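You operate a simulated robot arm through the tools that you are given. There is no shell and no other tool. Be economical: measure what you need, move in short steps, check, and stop when the job is done.

You run a simulated two-armed robot. Do the job below in one go: nothing can be reset, and whatever is moved stays where it is left.

JOB
Prime the bright patch and plug the drain socket.
Fine: primer brush, loaded at the primer pot; the brush goes back. Set down upright: primer brush. A coat counts when it lies all over at full strength: go over it till it gets no stronger.

It is judged by the outcome, as a careful person would: the job done as asked, and still so three seconds after it is handed in. It fails if anything else is knocked over, pushed out of place, dropped, spilled or broken.

ROBOT AND FRAMES
Two 7-joint arms with two-finger parallel grippers on one trunk, on a base that drives. Base frame: it is fixed to the floor where the robot stands at the start and does not move with it; the origin is under the middle of the robot, x ahead of it, y to its left, z up. Readings come in mm, degrees, newtons and seconds.
The left shoulder is at the start at [50, 165, 1055], the right one opposite. With the tool pointing down near the work surface each hand reaches from about 100 to 680 mm from the robot's upright axis, wherever it stands, measured 20 degrees to its own side. Places, roughly: bright patch [800, 1800, 500]; drain socket [500, 2000, 500]. Payload 3.91 kg a hand.
Tool frame (each hand has its own): the origin (TCP) lies between the finger pads and is the grasp point; the fingertips stand 30 mm ahead of it; z points along the fingers, y is the line along which they close. Largest opening 110 mm; finger width 20, thickness 10; the body of the gripper, 48 by 112 mm, starts 55 mm behind the TCP.
Orientation is that of the tool frame in the base frame, as a unit quaternion [w, x, y, z]. With the fingers straight down and closing along the base's y, the tool's x points along the base's -x, its y along +y and its z along -z.

CONTROLS
- The arms move only by the tool send_rows. It takes "left_motion", "right_motion" or both (then of equal length, played together; a hand with none holds still); each is a list that holds one entry, the list of rows, each a list of 7 numbers: the turn, a rotation vector about the tool's x, y, z in degrees, then the shift along the tool's x, y, z in mm, then the closure, from 0 (fully open) to 1 (shut). In form: [[[wx, wy, wz, tx, ty, tz, grip], ...]]. A call has 1 to 20 rows; each row is the pose to reach, as a shift and turn from the pose commanded when the call began, along the tool's axes at that moment. Rows are played at 5 a second. More than 50 mm and 8.6 degrees between two rows, or a gripper value outside its range, and nothing of the call is played. A pose out of reach is approached as far as the arm can. The call stops where the force on the tool passes 40 N (or 10 N more than at its start, if that is more) or the arm is blocked; 0.2 s more then pass. The fingers move at their own pace (about 45 mm/s each) and stop on an object; they squeeze with about 42 N. The grip force told is the motor's: it shows also when the fingers shut on nothing. Time passes only in rows, and 0.2 s behind the last, so rows that repeat a pose let the fingers close. It gives the time, the measured TCP pose, the force on the tool (base axes), the opening and the grip force at its end, in the units of the frame above (readings bear some noise), with the torque about the TCP (base axes, N m) and any sound that the robot's microphone picked up.
- Cameras (640 x 400 px; columns grow to the right, rows downward): "scene" is now at [112.2, 33.7, 1226.9]; the picture's right is [0.38, -0.93, 0.00], its down [-0.51, -0.21, -0.83] and it looks along [0.77, 0.31, -0.55] (base axes); focal length 233 px, centre (320, 200). "left" rides on the left gripper at [72, -17, -103] in its tool frame; the picture's right is [0.23, 0.97, 0.00], its down [-0.76, 0.18, -0.62] and it looks along [-0.61, 0.14, 0.78] (tool axes); focal length 222 px, centre (320, 200). "right" rides on the right gripper at [72, 17, -103] in its tool frame; the picture's right is [-0.23, 0.97, 0.00], its down [-0.76, -0.18, -0.62] and it looks along [-0.61, -0.14, 0.78] (tool axes); focal length 222 px, centre (320, 200). There is no depth. A picture from a camera that has moved, and an enlarged one, comes with that camera's place and axes in the base frame and with its lens.
- camera(camera): a new picture of that camera. No time passes.
- move_column(by): slides the trunk up (or, below 0, down) by that many mm; the arms and the scene camera ride with it, the base frame stays. It gives what a move gives, with no picture.
- drive_base(legs): drives the robot by 1 to 6 legs, each [ahead, left, turn to the left] in mm, mm and degrees, along the robot's own axes; the way and the turn of a leg run together, so that a leg with both is an arc; at most 1500 mm and 180 degrees a leg. The arms and the cameras ride along, it lands a little off, and it stops where it bumps. It gives what a move gives.
- turn_head(pan, tilt): turns the head with the scene camera to pan (to the left, within 80 degrees either way) and tilt (down, from -29 to 69), counted from straight ahead of the robot. It gives what a move gives.
- enlarge(camera, box): a new picture of the part [left, top, right, bottom] of that camera's present view, enlarged. No time passes.
- finish_job(): hands the job in; it is judged then, once.

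Go step by step. Nothing tells you exact positions but the pictures and the camera data: compare them with the known pose of the tool, close in by small moves and look again before you grip or let go. The budget is 120 turns and 108 pictures, counting those below and the enlarged ones. Unless the task says otherwise, let go and move clear before handing in.

The tools are called after "Emit:" by a JSON object that holds its "name" and its "arguments". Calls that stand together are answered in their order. send_rows: Moves the arms, as the interface text tells. Its arguments: {"type":"object","properties":{"left_motion":{"type":"array","items":{"type":"array","items":{"type":"array","items":{"type":"number"}}}},"right_motion":{"type":"array","items":{"type":"array","items":{"type":"array","items":{"type":"number"}}}}},"required":[]} The other tools are called the same way: move_column (by) slides the trunk up or down; drive_base (legs) drives the base; turn_head (pan, tilt) turns the head that bears the scene camera; camera (camera) takes a picture; enlarge (camera, box) takes an enlarged picture of a part of a camera's view; finish_job () hands the job in.

At the start:

```text
time: 0.0
left_position: [329.4, 339.3, 1053.8]
left_ee_rot: [0.0, 0.0, 1.0, -0.001]
left_wrist_force: [-0.3, 0.2, 0.0]
left_moment: [-0.02, 0.01, 0.0]
left_grip_width: 110.0
left_finger_force: 0.1
right_position: [451.5, -17.1, 1027.5]
right_ee_rot: [0.001, -0.001, 1.0, 0.0]
right_wrist_force: [0.7, 0.6, -0.8]
right_moment: [0.0, -0.02, -0.01]
right_grip_width: 110.1
right_finger_force: 0.0
trunk travel left (down, up): [-275.0, 228.0]
robot x, y, heading: [5.5, 2.9, -0.2]
head pan, tilt: [22.1, 33.6]
```

scene: 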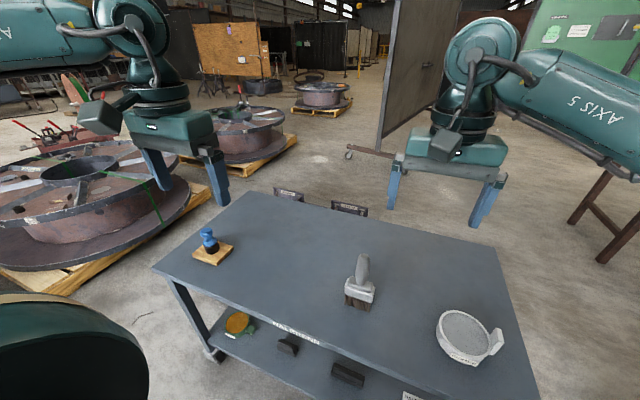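
right: 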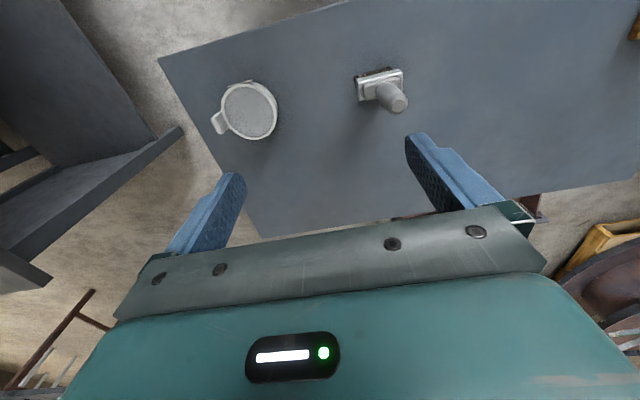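
left: 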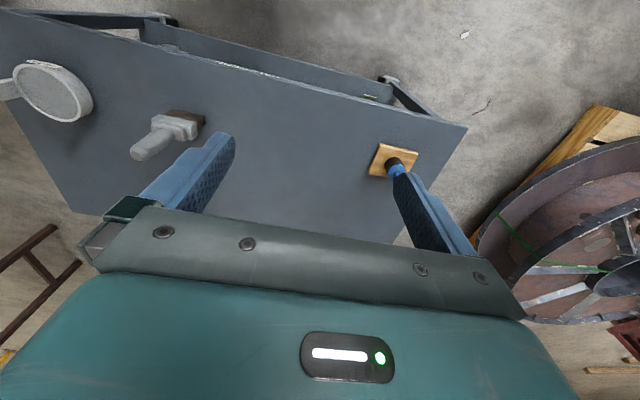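

I see a bench in front of me with a brush, a primer pot and a blue plug on a wooden block. I'll enlarge those, then look left towards the work places.

Emit:
{"name": "enlarge", "arguments": {"camera": "scene", "box": [150, 180, 550, 400]}}

Emit:
{"name": "enlarge", "arguments": {"camera": "left", "box": [300, 100, 500, 225]}}

Emit:
{"name": "turn_head", "arguments": {"pan": 75, "tilt": 25}}

Emit:
{"name": "camera", "arguments": {"camera": "scene"}}

```text
1.60 times, centred on (350, 290) of scene
camera zoom: at [112.2, 33.7, 1226.9], right [0.38, -0.93, 0.0], down [-0.51, -0.21, -0.83], along [0.77, 0.31, -0.55], focal length 373 px, centre (272, 56)
```

zoom: 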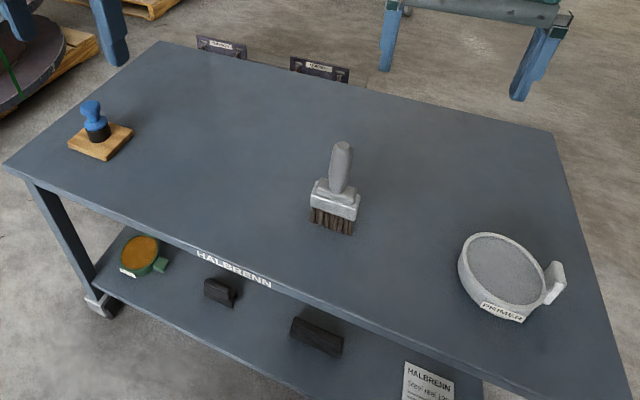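

```text
3.20 times, centred on (400, 162) of left
camera zoom: at [255.5, 321.0, 1158.7], right [-0.23, 0.97, 0.0], down [0.76, 0.18, 0.62], along [0.61, 0.14, -0.78], focal length 711 px, centre (64, 320)
```

zoom: 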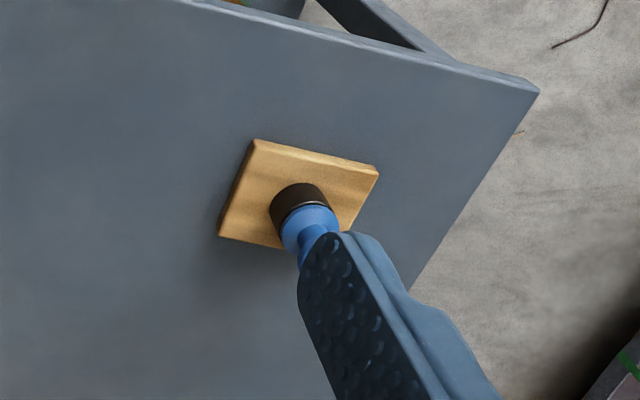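

```text
time: 1.2
left_position: [329.5, 338.3, 1054.6]
left_ee_rot: [0.001, 0.001, 1.0, -0.001]
left_wrist_force: [-0.8, -0.7, 0.1]
left_moment: [0.01, -0.02, -0.01]
left_grip_width: 110.0
left_finger_force: 0.0
right_position: [451.2, -17.1, 1028.6]
right_ee_rot: [-0.001, -0.001, 1.0, 0.0]
right_wrist_force: [0.2, -0.8, 0.2]
right_moment: [0.0, 0.0, 0.02]
right_grip_width: 109.9
right_finger_force: 0.0
trunk travel left (down, up): [-275.0, 228.0]
robot x, y, heading: [1.5, -1.1, -0.0]
head pan, tilt: [75.0, 25.0]
```

```text
102 pictures are left
camera scene: at [53.8, 89.2, 1240.4], right [0.97, -0.26, 0.0], down [-0.11, -0.41, -0.91], along [0.24, 0.88, -0.42], focal length 233 px, centre (320, 200)
```

scene: 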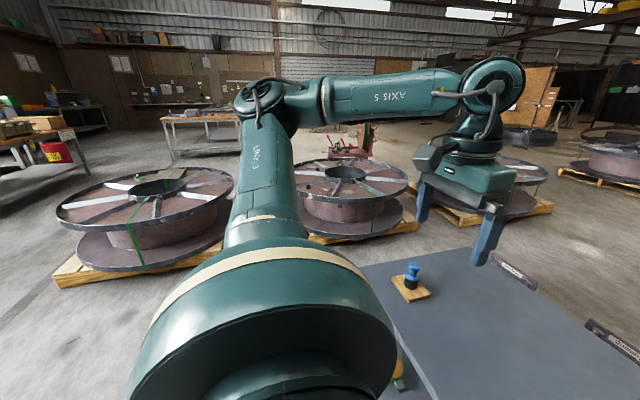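

The work sits on the middle reel about 2 m to my left; the bench top is at roughly z 650. I'll read the signs and look closer at the items.

Emit:
{"name": "enlarge", "arguments": {"camera": "scene", "box": [280, 140, 420, 228]}}

Emit:
{"name": "turn_head", "arguments": {"pan": 10, "tilt": 50}}

Emit:
{"name": "camera", "arguments": {"camera": "scene"}}

Emit:
{"name": "enlarge", "arguments": {"camera": "right", "box": [200, 50, 440, 200]}}

```text
4.55 times, centred on (350, 184) of scene
camera zoom: at [53.8, 89.2, 1240.4], right [0.97, -0.26, 0.0], down [-0.11, -0.41, -0.91], along [0.24, 0.88, -0.42], focal length 1059 px, centre (184, 273)
```

zoom: 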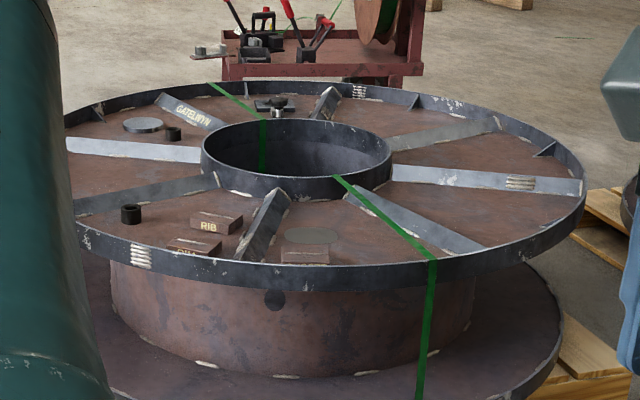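

```text
time: 2.6
left_position: [328.4, 338.4, 1054.4]
left_ee_rot: [0.0, 0.0, 1.0, 0.0]
left_wrist_force: [0.4, 0.0, 0.3]
left_moment: [-0.02, -0.01, -0.02]
left_grip_width: 110.0
left_finger_force: 0.1
right_position: [451.6, -16.7, 1029.1]
right_ee_rot: [0.0, 0.001, 1.0, -0.001]
right_wrist_force: [0.3, -0.3, -0.2]
right_moment: [-0.03, -0.02, -0.01]
right_grip_width: 110.1
right_finger_force: 0.1
trunk travel left (down, up): [-275.0, 228.0]
robot x, y, heading: [0.8, 0.3, -0.2]
head pan, tilt: [10.0, 50.0]
```

```text
100 pictures are left
camera scene: at [105.7, 13.6, 1202.9], right [0.17, -0.98, 0.0], down [-0.75, -0.13, -0.64], along [0.63, 0.11, -0.77], focal length 233 px, centre (320, 200)
```

scene: 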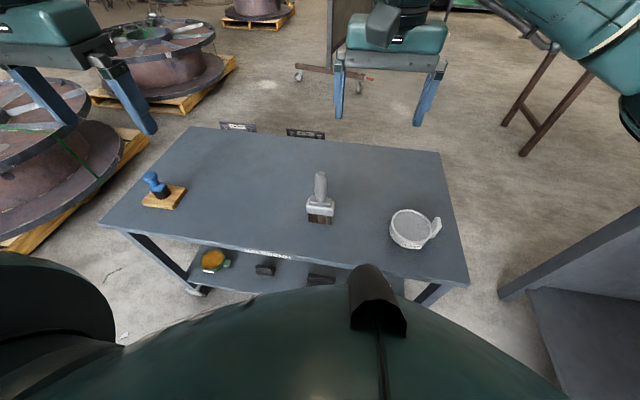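

```text
2.67 times, centred on (320, 125) of right
camera zoom: at [378.4, 0.2, 1131.2], right [0.23, 0.97, 0.0], down [0.76, -0.18, 0.62], along [0.61, -0.14, -0.78], focal length 592 px, centre (320, 400)
```

zoom: 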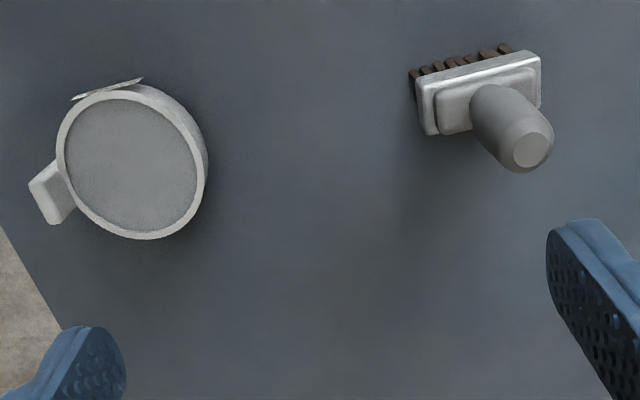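

The flange holds the patch and socket; the bench has the brush (handle top about [481,79,833]), the pot and the plug. I move the right hand above the brush and the left hand towards the plug for a closer look.

Emit:
{"name": "send_rows", "arguments": {"right_motion": [[[0, 0, 0, -10, 32, 30, 0], [0, 0, 0, -20, 64, 60, 0], [0, 0, 0, -30, 96, 90, 0], [0, 0, 0, -30, 96, 100, 0], [0, 0, 0, -30, 96, 100, 0]]], "left_motion": [[[0, 0, 0, -25, 30, 25, 0], [0, 0, 0, -50, 60, 50, 0], [0, 0, 0, -75, 95, 75, 0], [0, 0, 0, -100, 130, 100, 0], [0, 0, 0, -100, 140, 120, 0]]]}}

Emit:
{"name": "camera", "arguments": {"camera": "right"}}

Emit:
{"name": "camera", "arguments": {"camera": "left"}}

Emit:
{"name": "camera", "arguments": {"camera": "scene"}}

```text
time: 3.8
left_position: [429.7, 478.6, 936.1]
left_ee_rot: [0.0, 0.001, 1.0, 0.0]
left_wrist_force: [0.3, 0.4, 0.4]
left_moment: [0.0, 0.01, 0.02]
left_grip_width: 110.2
left_finger_force: 0.1
right_position: [480.1, 79.1, 929.4]
right_ee_rot: [0.0, 0.0, 1.0, 0.0]
right_wrist_force: [-0.6, -0.1, -0.3]
right_moment: [0.02, -0.02, 0.0]
right_grip_width: 110.3
right_finger_force: 0.0
trunk travel left (down, up): [-275.0, 228.0]
robot x, y, heading: [0.9, 0.3, 0.1]
head pan, tilt: [10.0, 50.0]
```

```text
98 pictures are left
camera right: at [408.4, 95.5, 1030.9], right [0.23, 0.97, 0.0], down [0.76, -0.18, 0.62], along [0.61, -0.14, -0.78], focal length 222 px, centre (320, 200)
```

right: 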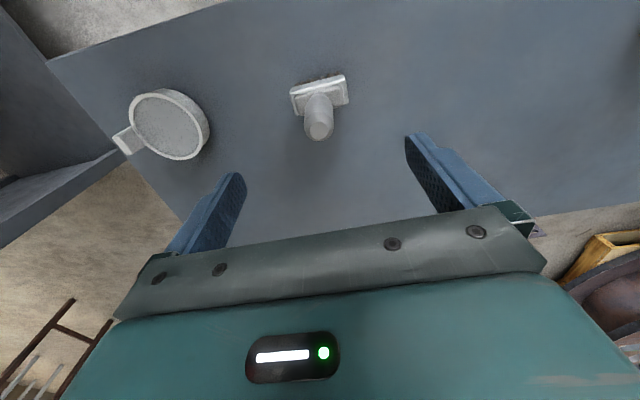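

```text
97 pictures are left
camera left: at [356.2, 460.6, 1040.4], right [-0.23, 0.97, 0.0], down [0.76, 0.18, 0.62], along [0.61, 0.14, -0.78], focal length 222 px, centre (320, 200)
```

left: 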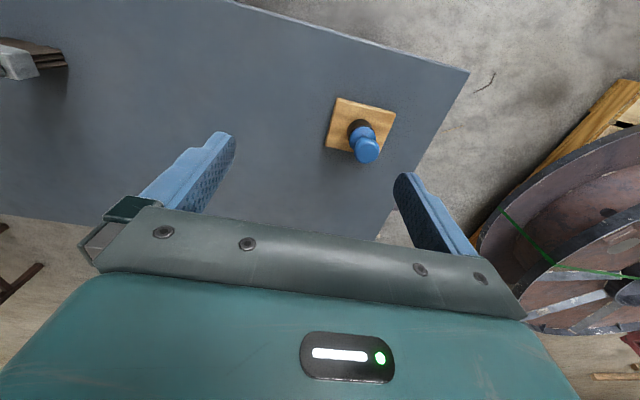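

```text
96 pictures are left
camera scene: at [105.7, 13.7, 1202.9], right [0.17, -0.98, 0.0], down [-0.75, -0.13, -0.64], along [0.63, 0.11, -0.77], focal length 233 px, centre (320, 200)
```

scene: 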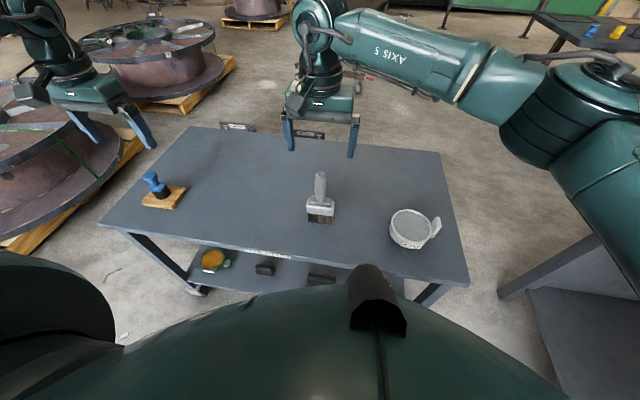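

Right hand is centred over the brush handle. Descend to z≈795 around the handle and look.

Emit:
{"name": "send_rows", "arguments": {"right_motion": [[[0, 0, 0, 0, 0, 40, 0], [0, 0, 0, 0, 0, 80, 0], [0, 0, 0, 0, 0, 110, 0], [0, 0, 0, 0, 0, 132, 0], [0, 0, 0, 0, 0, 132, 0]]]}}

Emit:
{"name": "camera", "arguments": {"camera": "right"}}

Emit:
{"name": "enlarge", "arguments": {"camera": "scene", "box": [240, 120, 400, 220]}}

```text
time: 5.0
left_position: [429.5, 478.3, 937.2]
left_ee_rot: [0.0, -0.001, 1.0, 0.001]
left_wrist_force: [-0.1, -0.4, 0.2]
left_moment: [0.01, -0.01, -0.01]
left_grip_width: 110.0
left_finger_force: 0.0
right_position: [478.8, 79.5, 798.1]
right_ee_rot: [0.0, 0.0, 1.0, 0.0]
right_wrist_force: [0.9, 0.1, -1.1]
right_moment: [-0.01, -0.03, -0.01]
right_grip_width: 109.9
right_finger_force: 0.0
trunk travel left (down, up): [-275.0, 228.0]
robot x, y, heading: [0.2, -1.6, 0.1]
head pan, tilt: [10.0, 50.0]
```

```text
95 pictures are left
camera right: at [405.9, 95.1, 900.1], right [0.23, 0.97, 0.0], down [0.76, -0.18, 0.62], along [0.61, -0.14, -0.78], focal length 222 px, centre (320, 200)
```

right: 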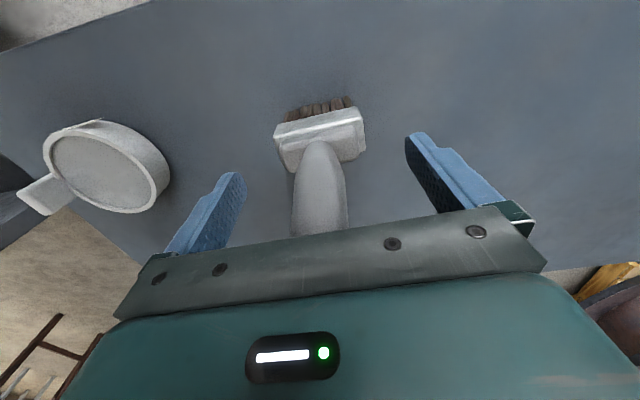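

```text
4.00 times, centred on (320, 170) of scene
camera zoom: at [105.7, 13.6, 1202.9], right [0.17, -0.98, 0.0], down [-0.75, -0.13, -0.64], along [0.63, 0.11, -0.77], focal length 932 px, centre (320, 320)
```

zoom: 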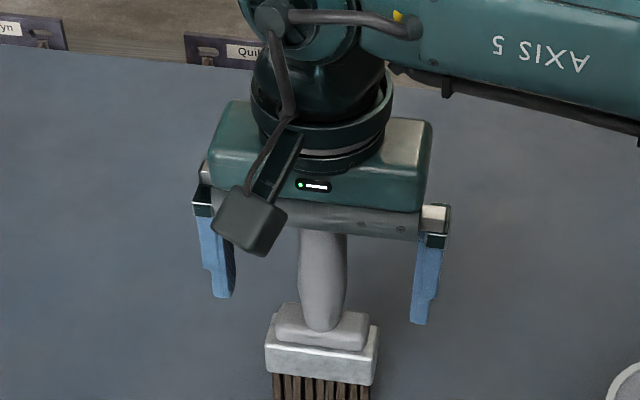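

Handle is between the fingers; closing the right gripper.

Emit:
{"name": "send_rows", "arguments": {"right_motion": [[[0, 0, 0, 0, 0, 3, 1], [0, 0, 0, 0, 0, 3, 1], [0, 0, 0, 0, 0, 3, 1], [0, 0, 0, 0, 0, 3, 1], [0, 0, 0, 0, 0, 3, 1], [0, 0, 0, 0, 0, 3, 1], [0, 0, 0, 0, 0, 3, 1]]]}}

Emit:
{"name": "enlarge", "arguments": {"camera": "right", "box": [160, 60, 480, 260]}}

```text
time: 6.6
left_position: [429.7, 476.8, 935.9]
left_ee_rot: [0.0, 0.0, 1.0, 0.001]
left_wrist_force: [0.4, -0.6, -0.7]
left_moment: [-0.01, 0.0, 0.01]
left_grip_width: 109.9
left_finger_force: 0.1
right_position: [479.5, 78.9, 794.0]
right_ee_rot: [0.0, 0.0, 1.0, 0.0]
right_wrist_force: [0.7, 1.0, -0.4]
right_moment: [0.06, 0.01, -0.02]
right_grip_width: 29.3
right_finger_force: 42.0
trunk travel left (down, up): [-275.0, 228.0]
robot x, y, heading: [1.1, 0.3, 0.0]
head pan, tilt: [10.0, 50.0]
```

```text
2.00 times, centred on (320, 160) of right
camera zoom: at [406.9, 95.7, 896.8], right [0.23, 0.97, 0.0], down [0.76, -0.18, 0.62], along [0.61, -0.14, -0.78], focal length 444 px, centre (320, 280)
```

zoom: 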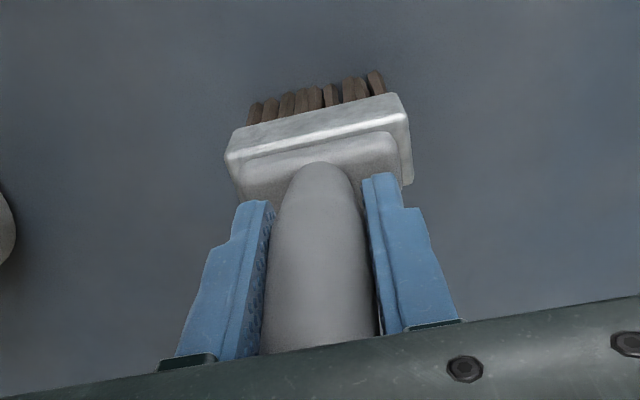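

Brush gripped (29 mm). Lifting it and taking it over the pot, which I make out at about [471,-154], rim z≈700.

Emit:
{"name": "send_rows", "arguments": {"right_motion": [[[0, 0, 0, 0, 0, -20, 1], [0, 0, 0, 0, 0, -60, 1], [0, 0, 0, 0, 0, -100, 1], [0, 0, 0, 0, 0, -130, 1], [0, 0, 0, 2, -40, -130, 1], [0, 0, 0, 4, -85, -130, 1], [0, 0, 0, 6, -130, -130, 1], [0, 0, 0, 8, -175, -130, 1], [0, 0, 0, 8, -215, -130, 1], [0, 0, 0, 8, -233, -130, 1], [0, 0, 0, 8, -233, -130, 1]]]}}

Emit:
{"name": "camera", "arguments": {"camera": "right"}}

Emit:
{"name": "enlarge", "arguments": {"camera": "scene", "box": [320, 140, 480, 260]}}

```text
time: 9.0
left_position: [429.0, 477.7, 935.1]
left_ee_rot: [0.0, 0.0, 1.0, 0.0]
left_wrist_force: [0.3, 0.2, 0.1]
left_moment: [-0.01, 0.02, -0.01]
left_grip_width: 109.9
left_finger_force: 0.0
right_position: [472.1, -153.5, 925.7]
right_ee_rot: [0.0, 0.0, 1.0, -0.001]
right_wrist_force: [-1.1, 0.0, -1.4]
right_moment: [0.01, 0.03, -0.02]
right_grip_width: 29.1
right_finger_force: 42.5
trunk travel left (down, up): [-275.0, 228.0]
robot x, y, heading: [0.3, 3.0, -0.1]
head pan, tilt: [10.0, 50.0]
```

```text
92 pictures are left
camera right: at [399.5, -137.0, 1027.2], right [0.23, 0.97, 0.0], down [0.76, -0.18, 0.62], along [0.61, -0.14, -0.78], focal length 222 px, centre (320, 200)
```

right: 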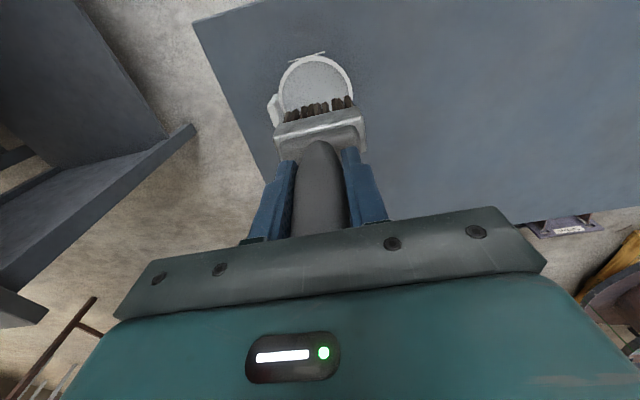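

```text
3.33 times, centred on (400, 200) of scene
camera zoom: at [105.8, 13.6, 1202.9], right [0.17, -0.98, 0.0], down [-0.75, -0.13, -0.64], along [0.63, 0.11, -0.77], focal length 777 px, centre (53, 200)
```

zoom: 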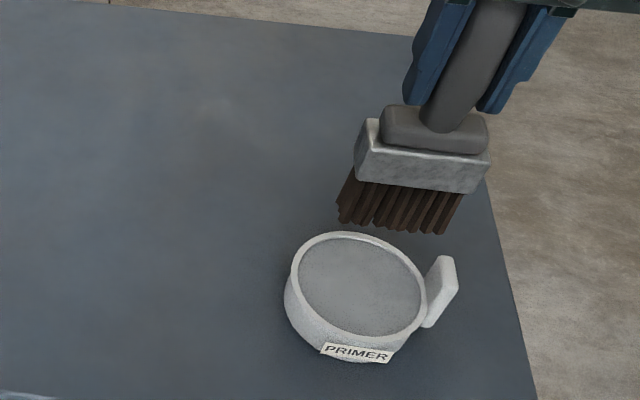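

Brush is lined up over the primer. Lowering the bristles in, watching the force.

Emit:
{"name": "send_rows", "arguments": {"right_motion": [[[0, 0, 0, 0, -3, 30, 1], [0, 0, 0, 0, -3, 60, 1], [0, 0, 0, 0, -3, 75, 1], [0, 0, 0, 0, -3, 85, 1], [0, 0, 0, 0, -3, 92, 1], [0, 0, 0, 0, -3, 92, 1]]]}}

Emit:
{"name": "enlarge", "arguments": {"camera": "scene", "box": [320, 140, 480, 260]}}

Emit:
{"name": "enlarge", "arguments": {"camera": "right", "box": [200, 20, 440, 170]}}

```text
time: 10.4
left_position: [429.0, 476.9, 936.1]
left_ee_rot: [0.0, 0.0, 1.0, 0.0]
left_wrist_force: [-0.5, -0.1, -0.3]
left_moment: [-0.02, -0.03, -0.01]
left_grip_width: 109.8
left_finger_force: 0.0
right_position: [473.3, -156.7, 830.7]
right_ee_rot: [-0.001, -0.001, 1.0, 0.001]
right_wrist_force: [-0.1, -0.4, -0.2]
right_moment: [0.14, -0.01, -0.03]
right_grip_width: 29.0
right_finger_force: 41.5
trunk travel left (down, up): [-275.0, 228.0]
robot x, y, heading: [-0.1, 1.9, 0.1]
head pan, tilt: [10.0, 50.0]
```

```text
3.33 times, centred on (400, 200) of scene
camera zoom: at [105.7, 13.6, 1202.9], right [0.17, -0.98, 0.0], down [-0.75, -0.13, -0.64], along [0.63, 0.11, -0.77], focal length 777 px, centre (53, 200)
```

zoom: 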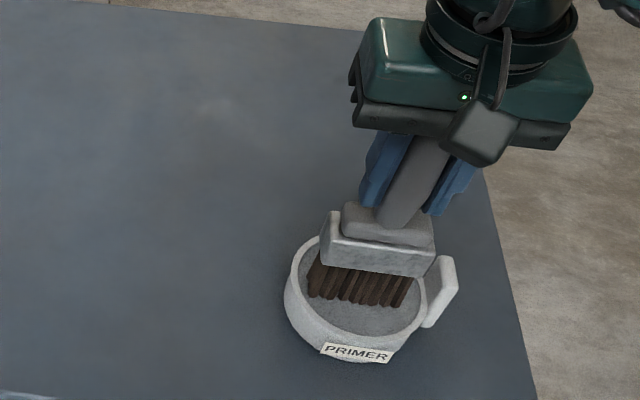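

```text
2.67 times, centred on (320, 95) of right
camera zoom: at [401.3, -139.9, 933.5], right [0.23, 0.97, 0.0], down [0.76, -0.18, 0.62], along [0.61, -0.14, -0.78], focal length 592 px, centre (320, 480)
```

zoom: 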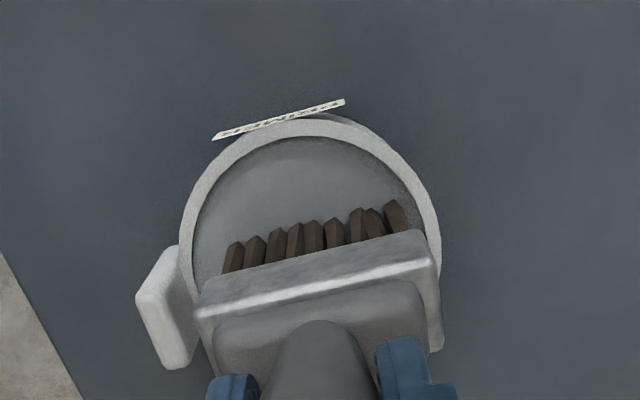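

Tips are just around the surface. Dipping about 14 mm more.

Emit:
{"name": "send_rows", "arguments": {"right_motion": [[[0, 0, 0, 2, 0, 5, 1], [0, 0, 0, 2, 0, 10, 1], [0, 0, 0, 2, 0, 14, 1], [0, 0, 0, 2, 0, 14, 1], [0, 0, 0, 2, 0, 14, 1]]]}}

Emit:
{"name": "enlarge", "arguments": {"camera": "scene", "box": [360, 190, 460, 260]}}

Emit:
{"name": "enlarge", "arguments": {"camera": "right", "box": [200, 20, 440, 170]}}

```text
time: 11.6
left_position: [427.4, 478.3, 939.3]
left_ee_rot: [0.0, 0.0, 1.0, 0.0]
left_wrist_force: [0.5, -0.1, -0.4]
left_moment: [-0.02, 0.02, 0.02]
left_grip_width: 110.2
left_finger_force: 0.0
right_position: [471.8, -156.6, 821.8]
right_ee_rot: [0.005, 0.001, 1.0, 0.001]
right_wrist_force: [3.2, -5.0, 34.9]
right_moment: [-1.11, -0.24, 0.02]
right_grip_width: 29.3
right_finger_force: 42.1
trunk travel left (down, up): [-275.0, 228.0]
robot x, y, heading: [0.6, 1.1, -0.4]
head pan, tilt: [10.0, 50.0]
```

```text
5.71 times, centred on (410, 225) of scene
camera zoom: at [103.6, 14.1, 1203.3], right [0.17, -0.98, 0.0], down [-0.75, -0.13, -0.64], along [0.63, 0.11, -0.76], focal length 1332 px, centre (-194, 57)
```

zoom: 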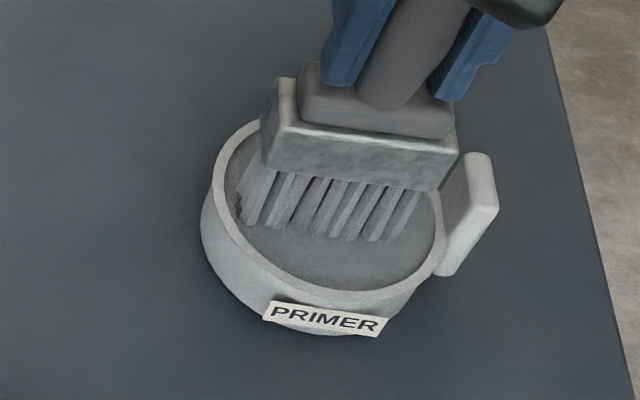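

```text
2.67 times, centred on (320, 95) of right
camera zoom: at [398.7, -139.4, 924.0], right [0.23, 0.97, 0.0], down [0.76, -0.18, 0.63], along [0.61, -0.14, -0.78], focal length 592 px, centre (320, 480)
```

zoom: 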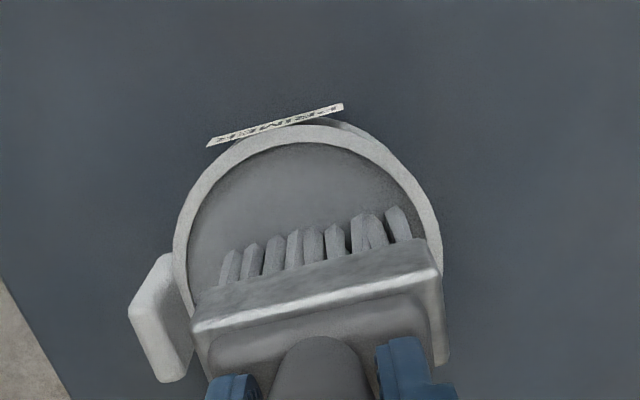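

The bristles have taken primer. Lifting the brush clear, then shifting the base 200 mm left so the left hand can reach the plug.

Emit:
{"name": "send_rows", "arguments": {"right_motion": [[[0, 0, 0, 0, 0, -15, 1], [0, 0, 0, 0, 0, -50, 1], [0, 0, 0, 0, 0, -90, 1], [0, 0, 0, 0, 0, -130, 1], [0, 0, 0, 0, 0, -150, 1]]]}}

Emit:
{"name": "drive_base", "arguments": {"legs": [[0, 200, 0]]}}

Emit:
{"name": "camera", "arguments": {"camera": "scene"}}

Emit:
{"name": "camera", "arguments": {"camera": "left"}}

```text
time: 12.8
left_position: [428.3, 477.8, 936.4]
left_ee_rot: [0.0, 0.0, 1.0, 0.0]
left_wrist_force: [-0.2, 0.5, 1.3]
left_moment: [-0.01, -0.04, -0.02]
left_grip_width: 109.9
left_finger_force: 0.1
right_position: [470.2, -157.1, 966.6]
right_ee_rot: [-0.001, 0.0, 1.0, 0.0]
right_wrist_force: [-0.2, -0.7, -1.2]
right_moment: [0.01, 0.0, -0.03]
right_grip_width: 29.3
right_finger_force: 42.4
trunk travel left (down, up): [-275.0, 228.0]
robot x, y, heading: [-2.3, 2.6, -0.0]
head pan, tilt: [10.0, 50.0]
```

```text
time: 15.2
left_position: [428.1, 678.7, 935.8]
left_ee_rot: [0.0, -0.003, 1.0, 0.001]
left_wrist_force: [0.5, -0.3, -1.2]
left_moment: [0.03, -0.01, 0.02]
left_grip_width: 110.1
left_finger_force: 0.0
right_position: [472.0, 44.8, 966.3]
right_ee_rot: [0.0, -0.001, 1.0, 0.0]
right_wrist_force: [0.3, 0.3, -1.1]
right_moment: [-0.03, -0.03, 0.03]
right_grip_width: 29.0
right_finger_force: 41.8
trunk travel left (down, up): [-275.0, 228.0]
robot x, y, heading: [-3.7, 199.6, 0.0]
head pan, tilt: [10.0, 50.0]
```

```text
86 pictures are left
camera scene: at [105.5, 214.2, 1202.9], right [0.18, -0.98, 0.0], down [-0.75, -0.14, -0.64], along [0.63, 0.11, -0.77], focal length 233 px, centre (320, 200)
```

scene: 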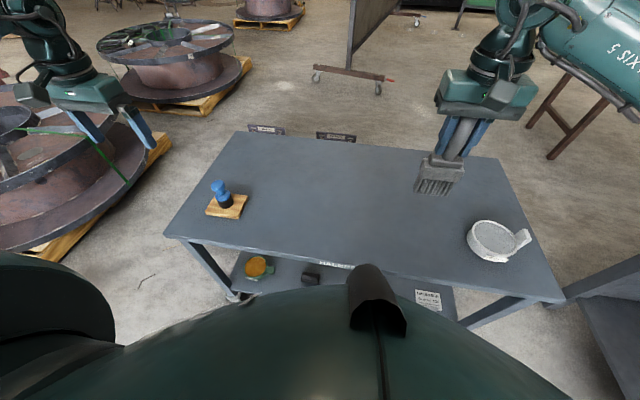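

```text
85 pictures are left
camera left: at [354.7, 661.2, 1040.7], right [-0.23, 0.97, 0.0], down [0.76, 0.18, 0.62], along [0.61, 0.14, -0.78], focal length 222 px, centre (320, 200)
```

left: 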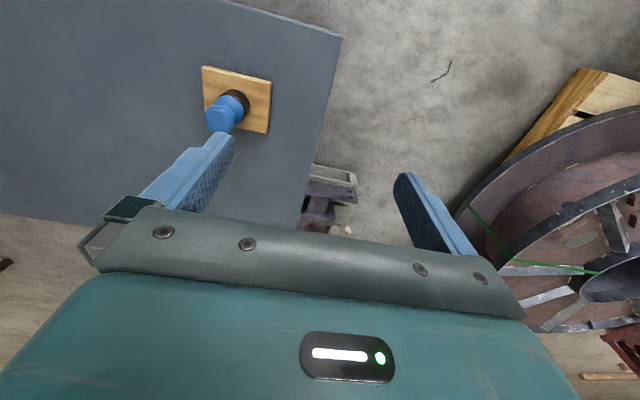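

Moving the left hand over the plug (knob about [481,557,748]).

Emit:
{"name": "send_rows", "arguments": {"left_motion": [[[0, 0, 0, -14, -35, 10, 0], [0, 0, 0, -28, -70, 20, 0], [0, 0, 0, -42, -105, 40, 0], [0, 0, 0, -54, -121, 70, 0], [0, 0, 0, -54, -121, 80, 0], [0, 0, 0, -54, -121, 80, 0]]]}}

Emit:
{"name": "camera", "arguments": {"camera": "left"}}

Emit:
{"name": "enlarge", "arguments": {"camera": "scene", "box": [160, 120, 300, 220]}}

```text
time: 16.6
left_position: [483.1, 559.7, 855.0]
left_ee_rot: [0.001, -0.001, 1.0, 0.0]
left_wrist_force: [0.0, 0.3, 0.2]
left_moment: [-0.01, 0.01, -0.01]
left_grip_width: 110.0
left_finger_force: 0.1
right_position: [472.8, 44.0, 966.3]
right_ee_rot: [0.0, -0.001, 1.0, -0.001]
right_wrist_force: [0.0, 0.2, -1.3]
right_moment: [-0.01, 0.0, -0.04]
right_grip_width: 28.6
right_finger_force: 42.2
trunk travel left (down, up): [-275.0, 228.0]
robot x, y, heading: [-2.8, 199.7, 0.2]
head pan, tilt: [10.0, 50.0]
```

```text
84 pictures are left
camera left: at [410.6, 541.4, 958.7], right [-0.23, 0.97, 0.0], down [0.76, 0.18, 0.62], along [0.61, 0.14, -0.78], focal length 222 px, centre (320, 200)
```

left: 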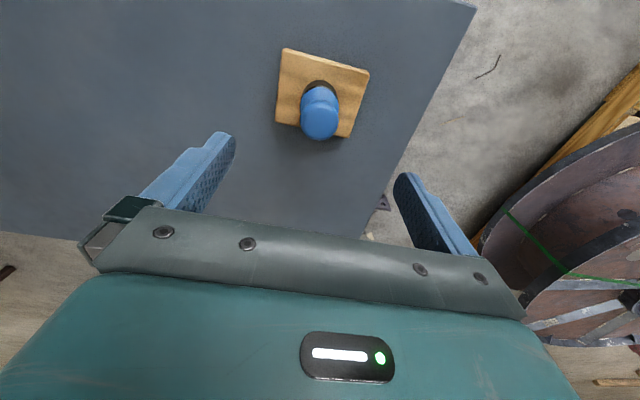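

```text
4.00 times, centred on (230, 170) of scene
camera zoom: at [105.5, 214.0, 1202.9], right [0.18, -0.98, 0.0], down [-0.75, -0.13, -0.64], along [0.63, 0.11, -0.77], focal length 932 px, centre (680, 320)
```

zoom: 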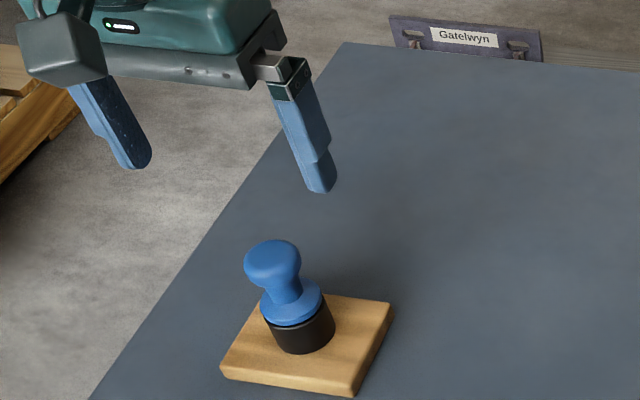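

Hand is over the knob (y offset −3 mm). Descend to z≈722 so the pads take the knob and neck.

Emit:
{"name": "send_rows", "arguments": {"left_motion": [[[0, 0, 0, -1, -3, 40, 0], [0, 0, 0, -1, -3, 80, 0], [0, 0, 0, -1, -3, 110, 0], [0, 0, 0, -1, -3, 131, 0], [0, 0, 0, -1, -3, 131, 0]]]}}

Emit:
{"name": "camera", "arguments": {"camera": "left"}}

Emit:
{"name": "enlarge", "arguments": {"camera": "scene", "box": [160, 120, 300, 220]}}

```text
time: 17.8
left_position: [484.6, 557.9, 724.5]
left_ee_rot: [0.0, -0.001, 1.0, 0.001]
left_wrist_force: [-0.9, 0.1, -0.8]
left_moment: [0.0, -0.01, 0.0]
left_grip_width: 110.0
left_finger_force: 0.1
right_position: [470.8, 43.8, 965.1]
right_ee_rot: [0.0, -0.001, 1.0, 0.0]
right_wrist_force: [-0.3, -0.3, -1.5]
right_moment: [0.02, -0.03, -0.02]
right_grip_width: 29.2
right_finger_force: 42.6
trunk travel left (down, up): [-275.0, 228.0]
robot x, y, heading: [-0.5, 198.0, 0.4]
head pan, tilt: [10.0, 50.0]
```

```text
82 pictures are left
camera left: at [413.1, 538.9, 828.7], right [-0.23, 0.97, 0.0], down [0.76, 0.18, 0.62], along [0.61, 0.14, -0.78], focal length 222 px, centre (320, 200)
```

left: 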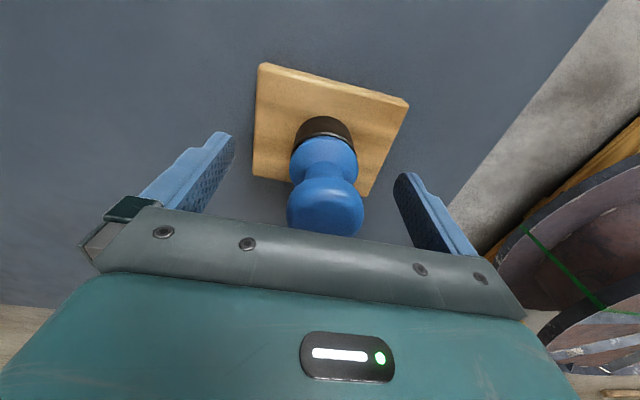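

```text
4.00 times, centred on (230, 170) of scene
camera zoom: at [105.5, 214.1, 1202.9], right [0.18, -0.98, 0.0], down [-0.75, -0.14, -0.64], along [0.63, 0.11, -0.77], focal length 932 px, centre (680, 320)
```

zoom: 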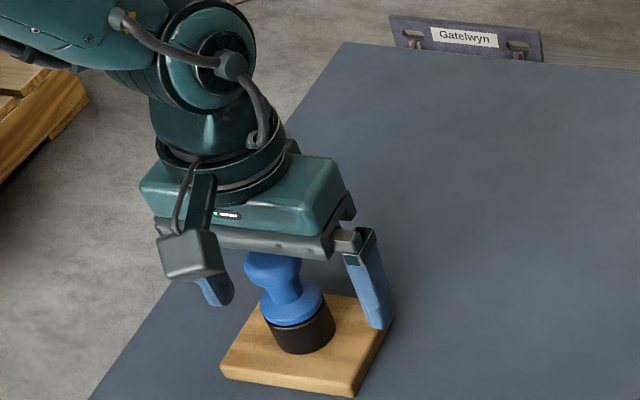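

Aligned; close on the plug.

Emit:
{"name": "send_rows", "arguments": {"left_motion": [[[0, 0, 0, -2, 1, 0, 0.4], [0, 0, 0, -2, 1, 0, 0.7], [0, 0, 0, -2, 1, 0, 1], [0, 0, 0, -2, 1, 0, 1], [0, 0, 0, -2, 1, 0, 1], [0, 0, 0, -2, 1, 0, 1], [0, 0, 0, -2, 1, 0, 1]]]}}

Emit:
{"name": "camera", "arguments": {"camera": "left"}}

```text
time: 19.4
left_position: [484.9, 557.2, 724.9]
left_ee_rot: [0.001, -0.002, 1.0, 0.0]
left_wrist_force: [0.9, 4.6, 2.1]
left_moment: [0.12, 0.01, -0.04]
left_grip_width: 38.7
left_finger_force: 41.9
right_position: [471.5, 43.5, 965.1]
right_ee_rot: [0.0, -0.001, 1.0, 0.0]
right_wrist_force: [0.3, 0.5, -0.6]
right_moment: [-0.01, 0.05, 0.03]
right_grip_width: 29.2
right_finger_force: 41.8
trunk travel left (down, up): [-275.0, 228.0]
robot x, y, heading: [-6.3, 200.2, 0.3]
head pan, tilt: [10.0, 50.0]
```

```text
80 pictures are left
camera left: at [413.6, 539.5, 829.7], right [-0.23, 0.97, 0.0], down [0.76, 0.18, 0.62], along [0.61, 0.14, -0.78], focal length 222 px, centre (320, 200)
```

left: 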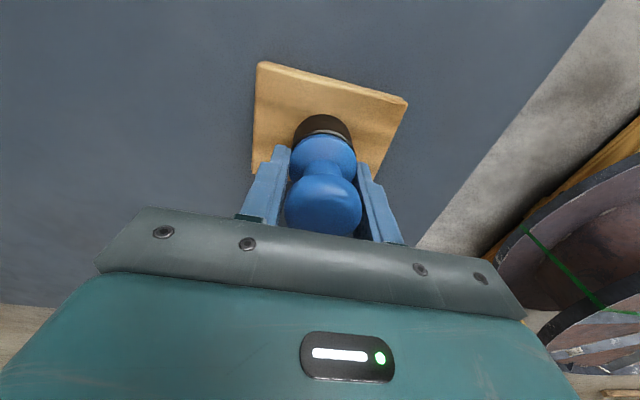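

Plug gripped. Lifting it slowly and checking it comes free of the block.

Emit:
{"name": "send_rows", "arguments": {"left_motion": [[[0, 0, 0, 0, 0, -8, 1], [0, 0, 0, 0, 0, -20, 1], [0, 0, 0, 0, 0, -40, 1], [0, 0, 0, 0, 0, -80, 1], [0, 0, 0, 0, 0, -120, 1], [0, 0, 0, 0, 0, -160, 1], [0, 0, 0, 0, 0, -160, 1]]]}}

Emit:
{"name": "camera", "arguments": {"camera": "left"}}

Emit:
{"name": "enlarge", "arguments": {"camera": "scene", "box": [130, 80, 300, 220]}}

```text
time: 21.0
left_position: [487.1, 560.4, 884.5]
left_ee_rot: [0.0, -0.002, 1.0, -0.001]
left_wrist_force: [0.0, 0.6, -0.9]
left_moment: [0.01, -0.01, 0.02]
left_grip_width: 38.5
left_finger_force: 42.3
right_position: [472.4, 44.5, 965.9]
right_ee_rot: [-0.001, -0.001, 1.0, 0.0]
right_wrist_force: [0.7, 0.0, -0.4]
right_moment: [-0.02, 0.01, -0.03]
right_grip_width: 29.2
right_finger_force: 42.0
trunk travel left (down, up): [-275.0, 228.0]
robot x, y, heading: [-2.0, 202.4, 0.1]
head pan, tilt: [10.0, 50.0]
```

```text
79 pictures are left
camera left: at [414.7, 541.9, 989.0], right [-0.23, 0.97, 0.0], down [0.76, 0.18, 0.62], along [0.61, 0.14, -0.78], focal length 222 px, centre (320, 200)
```

left: 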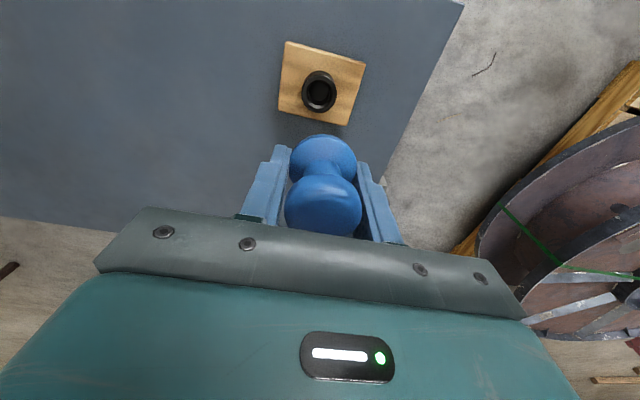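

```text
2.86 times, centred on (215, 150) of scene
camera zoom: at [105.6, 214.1, 1202.9], right [0.18, -0.98, 0.0], down [-0.75, -0.14, -0.64], along [0.63, 0.11, -0.77], focal length 666 px, centre (620, 343)
```

zoom: 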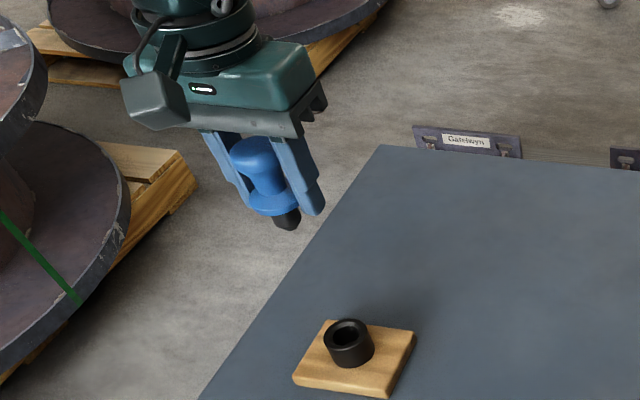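

The plug came out of a black ring holder cleanly, so the socket on the reel should be a like ring. Now drive towards the reel, turn to face it and look.

Emit:
{"name": "drive_base", "arguments": {"legs": [[-20, 880, 0], [0, 0, 90]]}}

Emit:
{"name": "turn_head", "arguments": {"pan": -35, "tilt": 30}}

Emit:
{"name": "camera", "arguments": {"camera": "scene"}}

```text
time: 33.0
left_position: [-369.2, 1596.0, 884.7]
left_ee_rot: [-0.001, -0.698, 0.716, 0.0]
left_wrist_force: [0.0, -0.5, -0.5]
left_moment: [0.01, -0.05, 0.0]
left_grip_width: 38.8
left_finger_force: 41.8
right_position: [145.5, 1564.8, 964.8]
right_ee_rot: [-0.001, -0.698, 0.716, 0.0]
right_wrist_force: [0.8, 0.6, -2.2]
right_moment: [0.04, -0.05, 0.0]
right_grip_width: 29.2
right_finger_force: 42.0
trunk travel left (down, up): [-275.0, 228.0]
robot x, y, heading: [-23.0, 1097.2, 88.6]
head pan, tilt: [10.0, 50.0]
```

```text
time: 34.1
left_position: [-368.6, 1597.1, 882.8]
left_ee_rot: [0.0, -0.698, 0.716, 0.0]
left_wrist_force: [0.5, -0.3, 0.0]
left_moment: [0.03, 0.03, 0.01]
left_grip_width: 38.7
left_finger_force: 42.1
right_position: [146.2, 1564.5, 966.3]
right_ee_rot: [0.0, -0.697, 0.717, 0.0]
right_wrist_force: [-0.1, 0.1, -1.1]
right_moment: [0.01, 0.01, -0.03]
right_grip_width: 29.1
right_finger_force: 42.1
trunk travel left (down, up): [-275.0, 228.0]
robot x, y, heading: [-22.3, 1100.5, 88.3]
head pan, tilt: [-35.0, 30.0]
```

```text
77 pictures are left
camera scene: at [31.2, 1200.9, 1232.4], right [0.8, -0.59, 0.0], down [-0.3, -0.4, -0.87], along [0.51, 0.7, -0.5], focal length 233 px, centre (320, 200)
```

scene: 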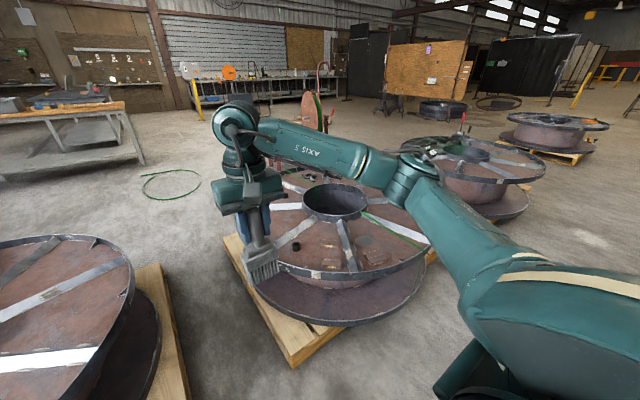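

I can see the reel; enlarge it to find the patch and socket labels.

Emit:
{"name": "enlarge", "arguments": {"camera": "scene", "box": [260, 160, 440, 300]}}

```text
2.86 times, centred on (350, 230) of scene
camera zoom: at [31.2, 1200.9, 1232.4], right [0.8, -0.59, 0.0], down [-0.3, -0.4, -0.87], along [0.51, 0.7, -0.5], focal length 666 px, centre (234, 114)
```

zoom: 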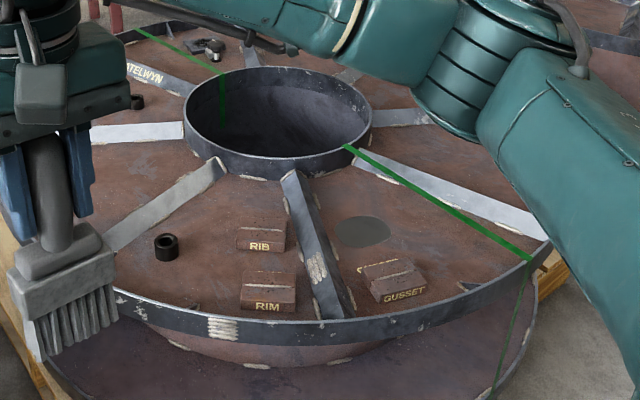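

The patch lies near [777,1828] and the ring socket near [467,2010], deck z≈445. One stand at about [480,1320] heading ~65° should serve both hands; driving most of the way first.

Emit:
{"name": "drive_base", "arguments": {"legs": [[120, -498, 0], [0, 0, -23]]}}

Emit:
{"name": "turn_head", "arguments": {"pan": 10, "tilt": 55}}

Emit:
{"name": "camera", "arguments": {"camera": "scene"}}

```text
time: 40.2
left_position: [365.0, 1801.2, 884.2]
left_ee_rot: [-0.001, -0.54, 0.842, -0.001]
left_wrist_force: [-0.5, -0.5, -1.2]
left_moment: [0.0, 0.03, -0.01]
left_grip_width: 38.3
left_finger_force: 41.6
right_position: [824.8, 1570.0, 964.9]
right_ee_rot: [0.0, -0.539, 0.842, 0.0]
right_wrist_force: [0.0, -0.2, -0.2]
right_moment: [0.0, 0.05, 0.03]
right_grip_width: 29.2
right_finger_force: 42.0
trunk travel left (down, up): [-275.0, 228.0]
robot x, y, heading: [484.5, 1208.6, 65.2]
head pan, tilt: [-35.0, 30.0]
```

```text
time: 41.3
left_position: [364.1, 1802.7, 883.2]
left_ee_rot: [0.001, -0.54, 0.842, 0.0]
left_wrist_force: [-0.3, -0.3, -0.9]
left_moment: [0.03, -0.01, -0.01]
left_grip_width: 38.7
left_finger_force: 42.5
right_position: [824.3, 1569.6, 967.1]
right_ee_rot: [0.0, -0.539, 0.843, 0.0]
right_wrist_force: [0.3, 0.6, -1.6]
right_moment: [0.02, 0.05, 0.01]
right_grip_width: 29.1
right_finger_force: 42.2
trunk travel left (down, up): [-275.0, 228.0]
robot x, y, heading: [486.8, 1207.3, 64.9]
head pan, tilt: [10.0, 55.0]
```

```text
75 pictures are left
camera scene: at [516.4, 1304.4, 1196.4], right [0.97, -0.26, 0.0], down [-0.21, -0.79, -0.57], along [0.15, 0.55, -0.82], focal length 233 px, centre (320, 200)
```

scene: 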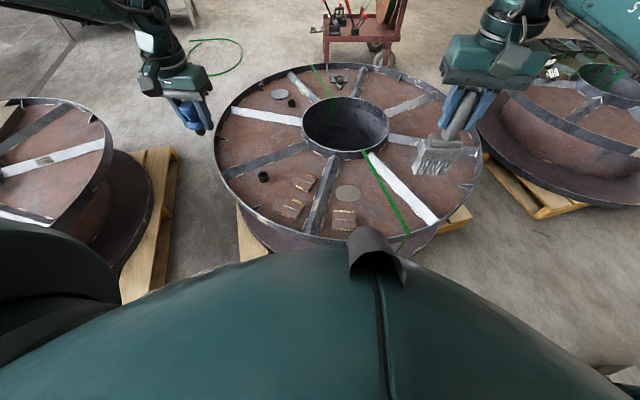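

Emit:
{"name": "enlarge", "arguments": {"camera": "scene", "box": [210, 60, 410, 240]}}

Emit:
{"name": "enlarge", "arguments": {"camera": "scene", "box": [240, 150, 400, 250]}}

```text
2.22 times, centred on (310, 150) of scene
camera zoom: at [516.4, 1304.4, 1196.4], right [0.97, -0.26, 0.0], down [-0.21, -0.79, -0.57], along [0.15, 0.55, -0.82], focal length 518 px, centre (342, 311)
```

zoom: 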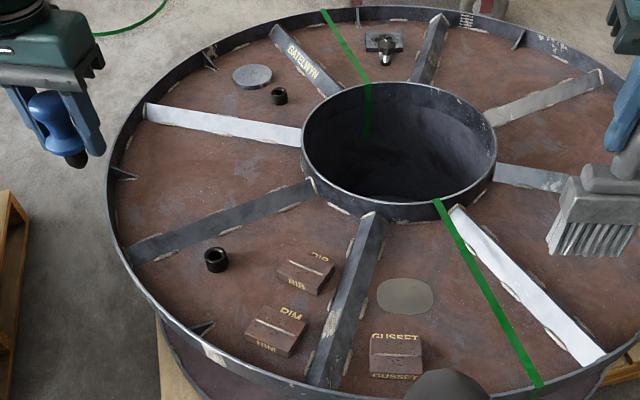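

```text
4.00 times, centred on (320, 200) of scene
camera zoom: at [516.4, 1304.4, 1196.4], right [0.97, -0.26, 0.0], down [-0.21, -0.79, -0.57], along [0.15, 0.55, -0.82], focal length 932 px, centre (320, 200)
```

zoom: 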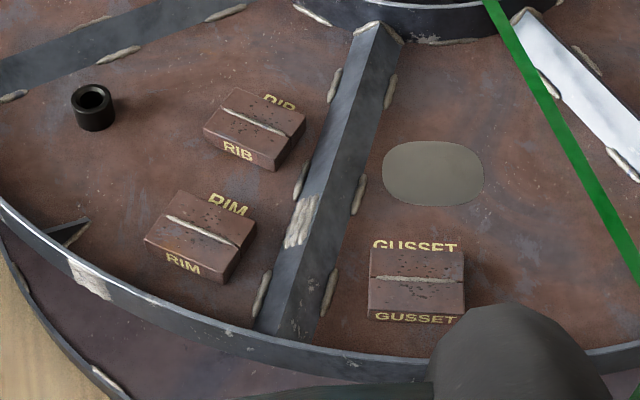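

The near ring is the drain socket and the oval beside GUSSET is the bright patch. Closing in ~120 mm and lowering the trunk 220 mm.

Emit:
{"name": "drive_base", "arguments": {"legs": [[106, 58, 0]]}}

Emit:
{"name": "move_column", "arguments": {"by": -220}}

Emit:
{"name": "camera", "arguments": {"camera": "scene"}}

Emit:
{"name": "camera", "arguments": {"camera": "left"}}

Emit:
{"name": "camera", "arguments": {"camera": "right"}}

```text
time: 42.6
left_position: [356.9, 1920.9, 883.5]
left_ee_rot: [0.0, -0.54, 0.842, 0.0]
left_wrist_force: [0.5, 0.2, -1.3]
left_moment: [0.03, 0.0, 0.02]
left_grip_width: 38.3
left_finger_force: 42.0
right_position: [816.2, 1690.0, 966.1]
right_ee_rot: [-0.001, -0.539, 0.842, 0.0]
right_wrist_force: [0.2, 0.9, -1.1]
right_moment: [0.04, 0.02, -0.01]
right_grip_width: 28.9
right_finger_force: 42.0
trunk travel left (down, up): [-275.0, 228.0]
robot x, y, heading: [473.7, 1328.2, 65.2]
head pan, tilt: [10.0, 55.0]
```

```text
time: 44.9
left_position: [356.7, 1919.8, 663.4]
left_ee_rot: [0.0, -0.54, 0.842, -0.001]
left_wrist_force: [0.3, -0.8, -0.5]
left_moment: [0.01, 0.03, 0.02]
left_grip_width: 38.6
left_finger_force: 42.3
right_position: [816.6, 1688.8, 745.4]
right_ee_rot: [0.0, -0.539, 0.842, 0.0]
right_wrist_force: [-0.8, -0.2, -1.9]
right_moment: [-0.04, -0.03, -0.01]
right_grip_width: 28.7
right_finger_force: 42.5
trunk travel left (down, up): [-55.0, 448.0]
robot x, y, heading: [473.9, 1327.7, 65.3]
head pan, tilt: [10.0, 55.0]
```

```text
72 pictures are left
camera scene: at [508.1, 1423.8, 976.4], right [0.97, -0.25, 0.0], down [-0.21, -0.79, -0.57], along [0.15, 0.55, -0.82], focal length 233 px, centre (320, 200)
```

scene: 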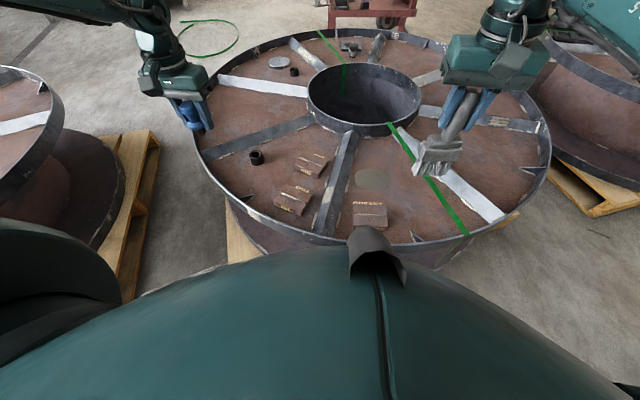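

```text
71 pictures are left
camera left: at [340.8, 1847.0, 768.7], right [-0.98, 0.2, 0.0], down [0.16, 0.77, 0.62], along [0.13, 0.61, -0.78], focal length 222 px, centre (320, 200)
```

left: 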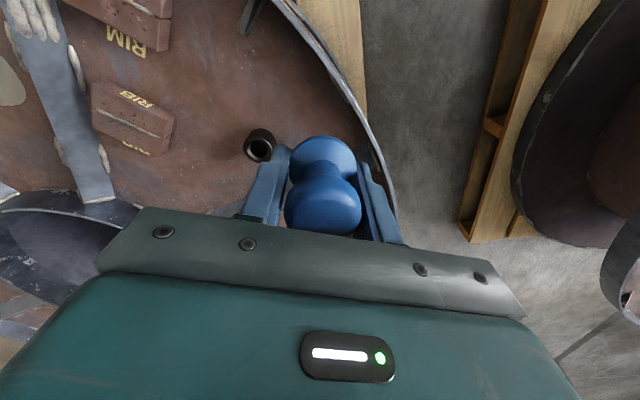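

```text
70 pictures are left
camera right: at [771.2, 1630.7, 848.3], right [-0.79, 0.61, 0.0], down [0.48, 0.62, 0.62], along [0.38, 0.49, -0.78], focal length 222 px, centre (320, 200)
```

right: 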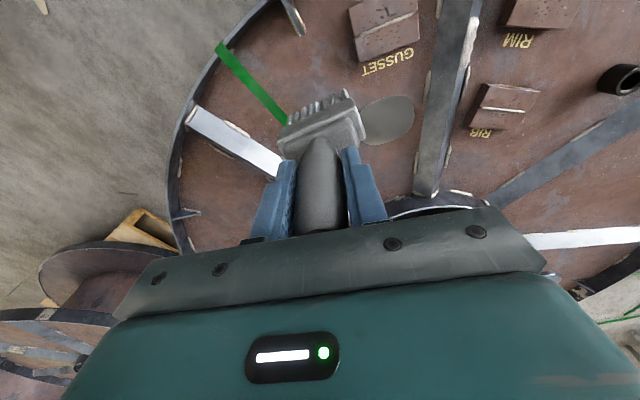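

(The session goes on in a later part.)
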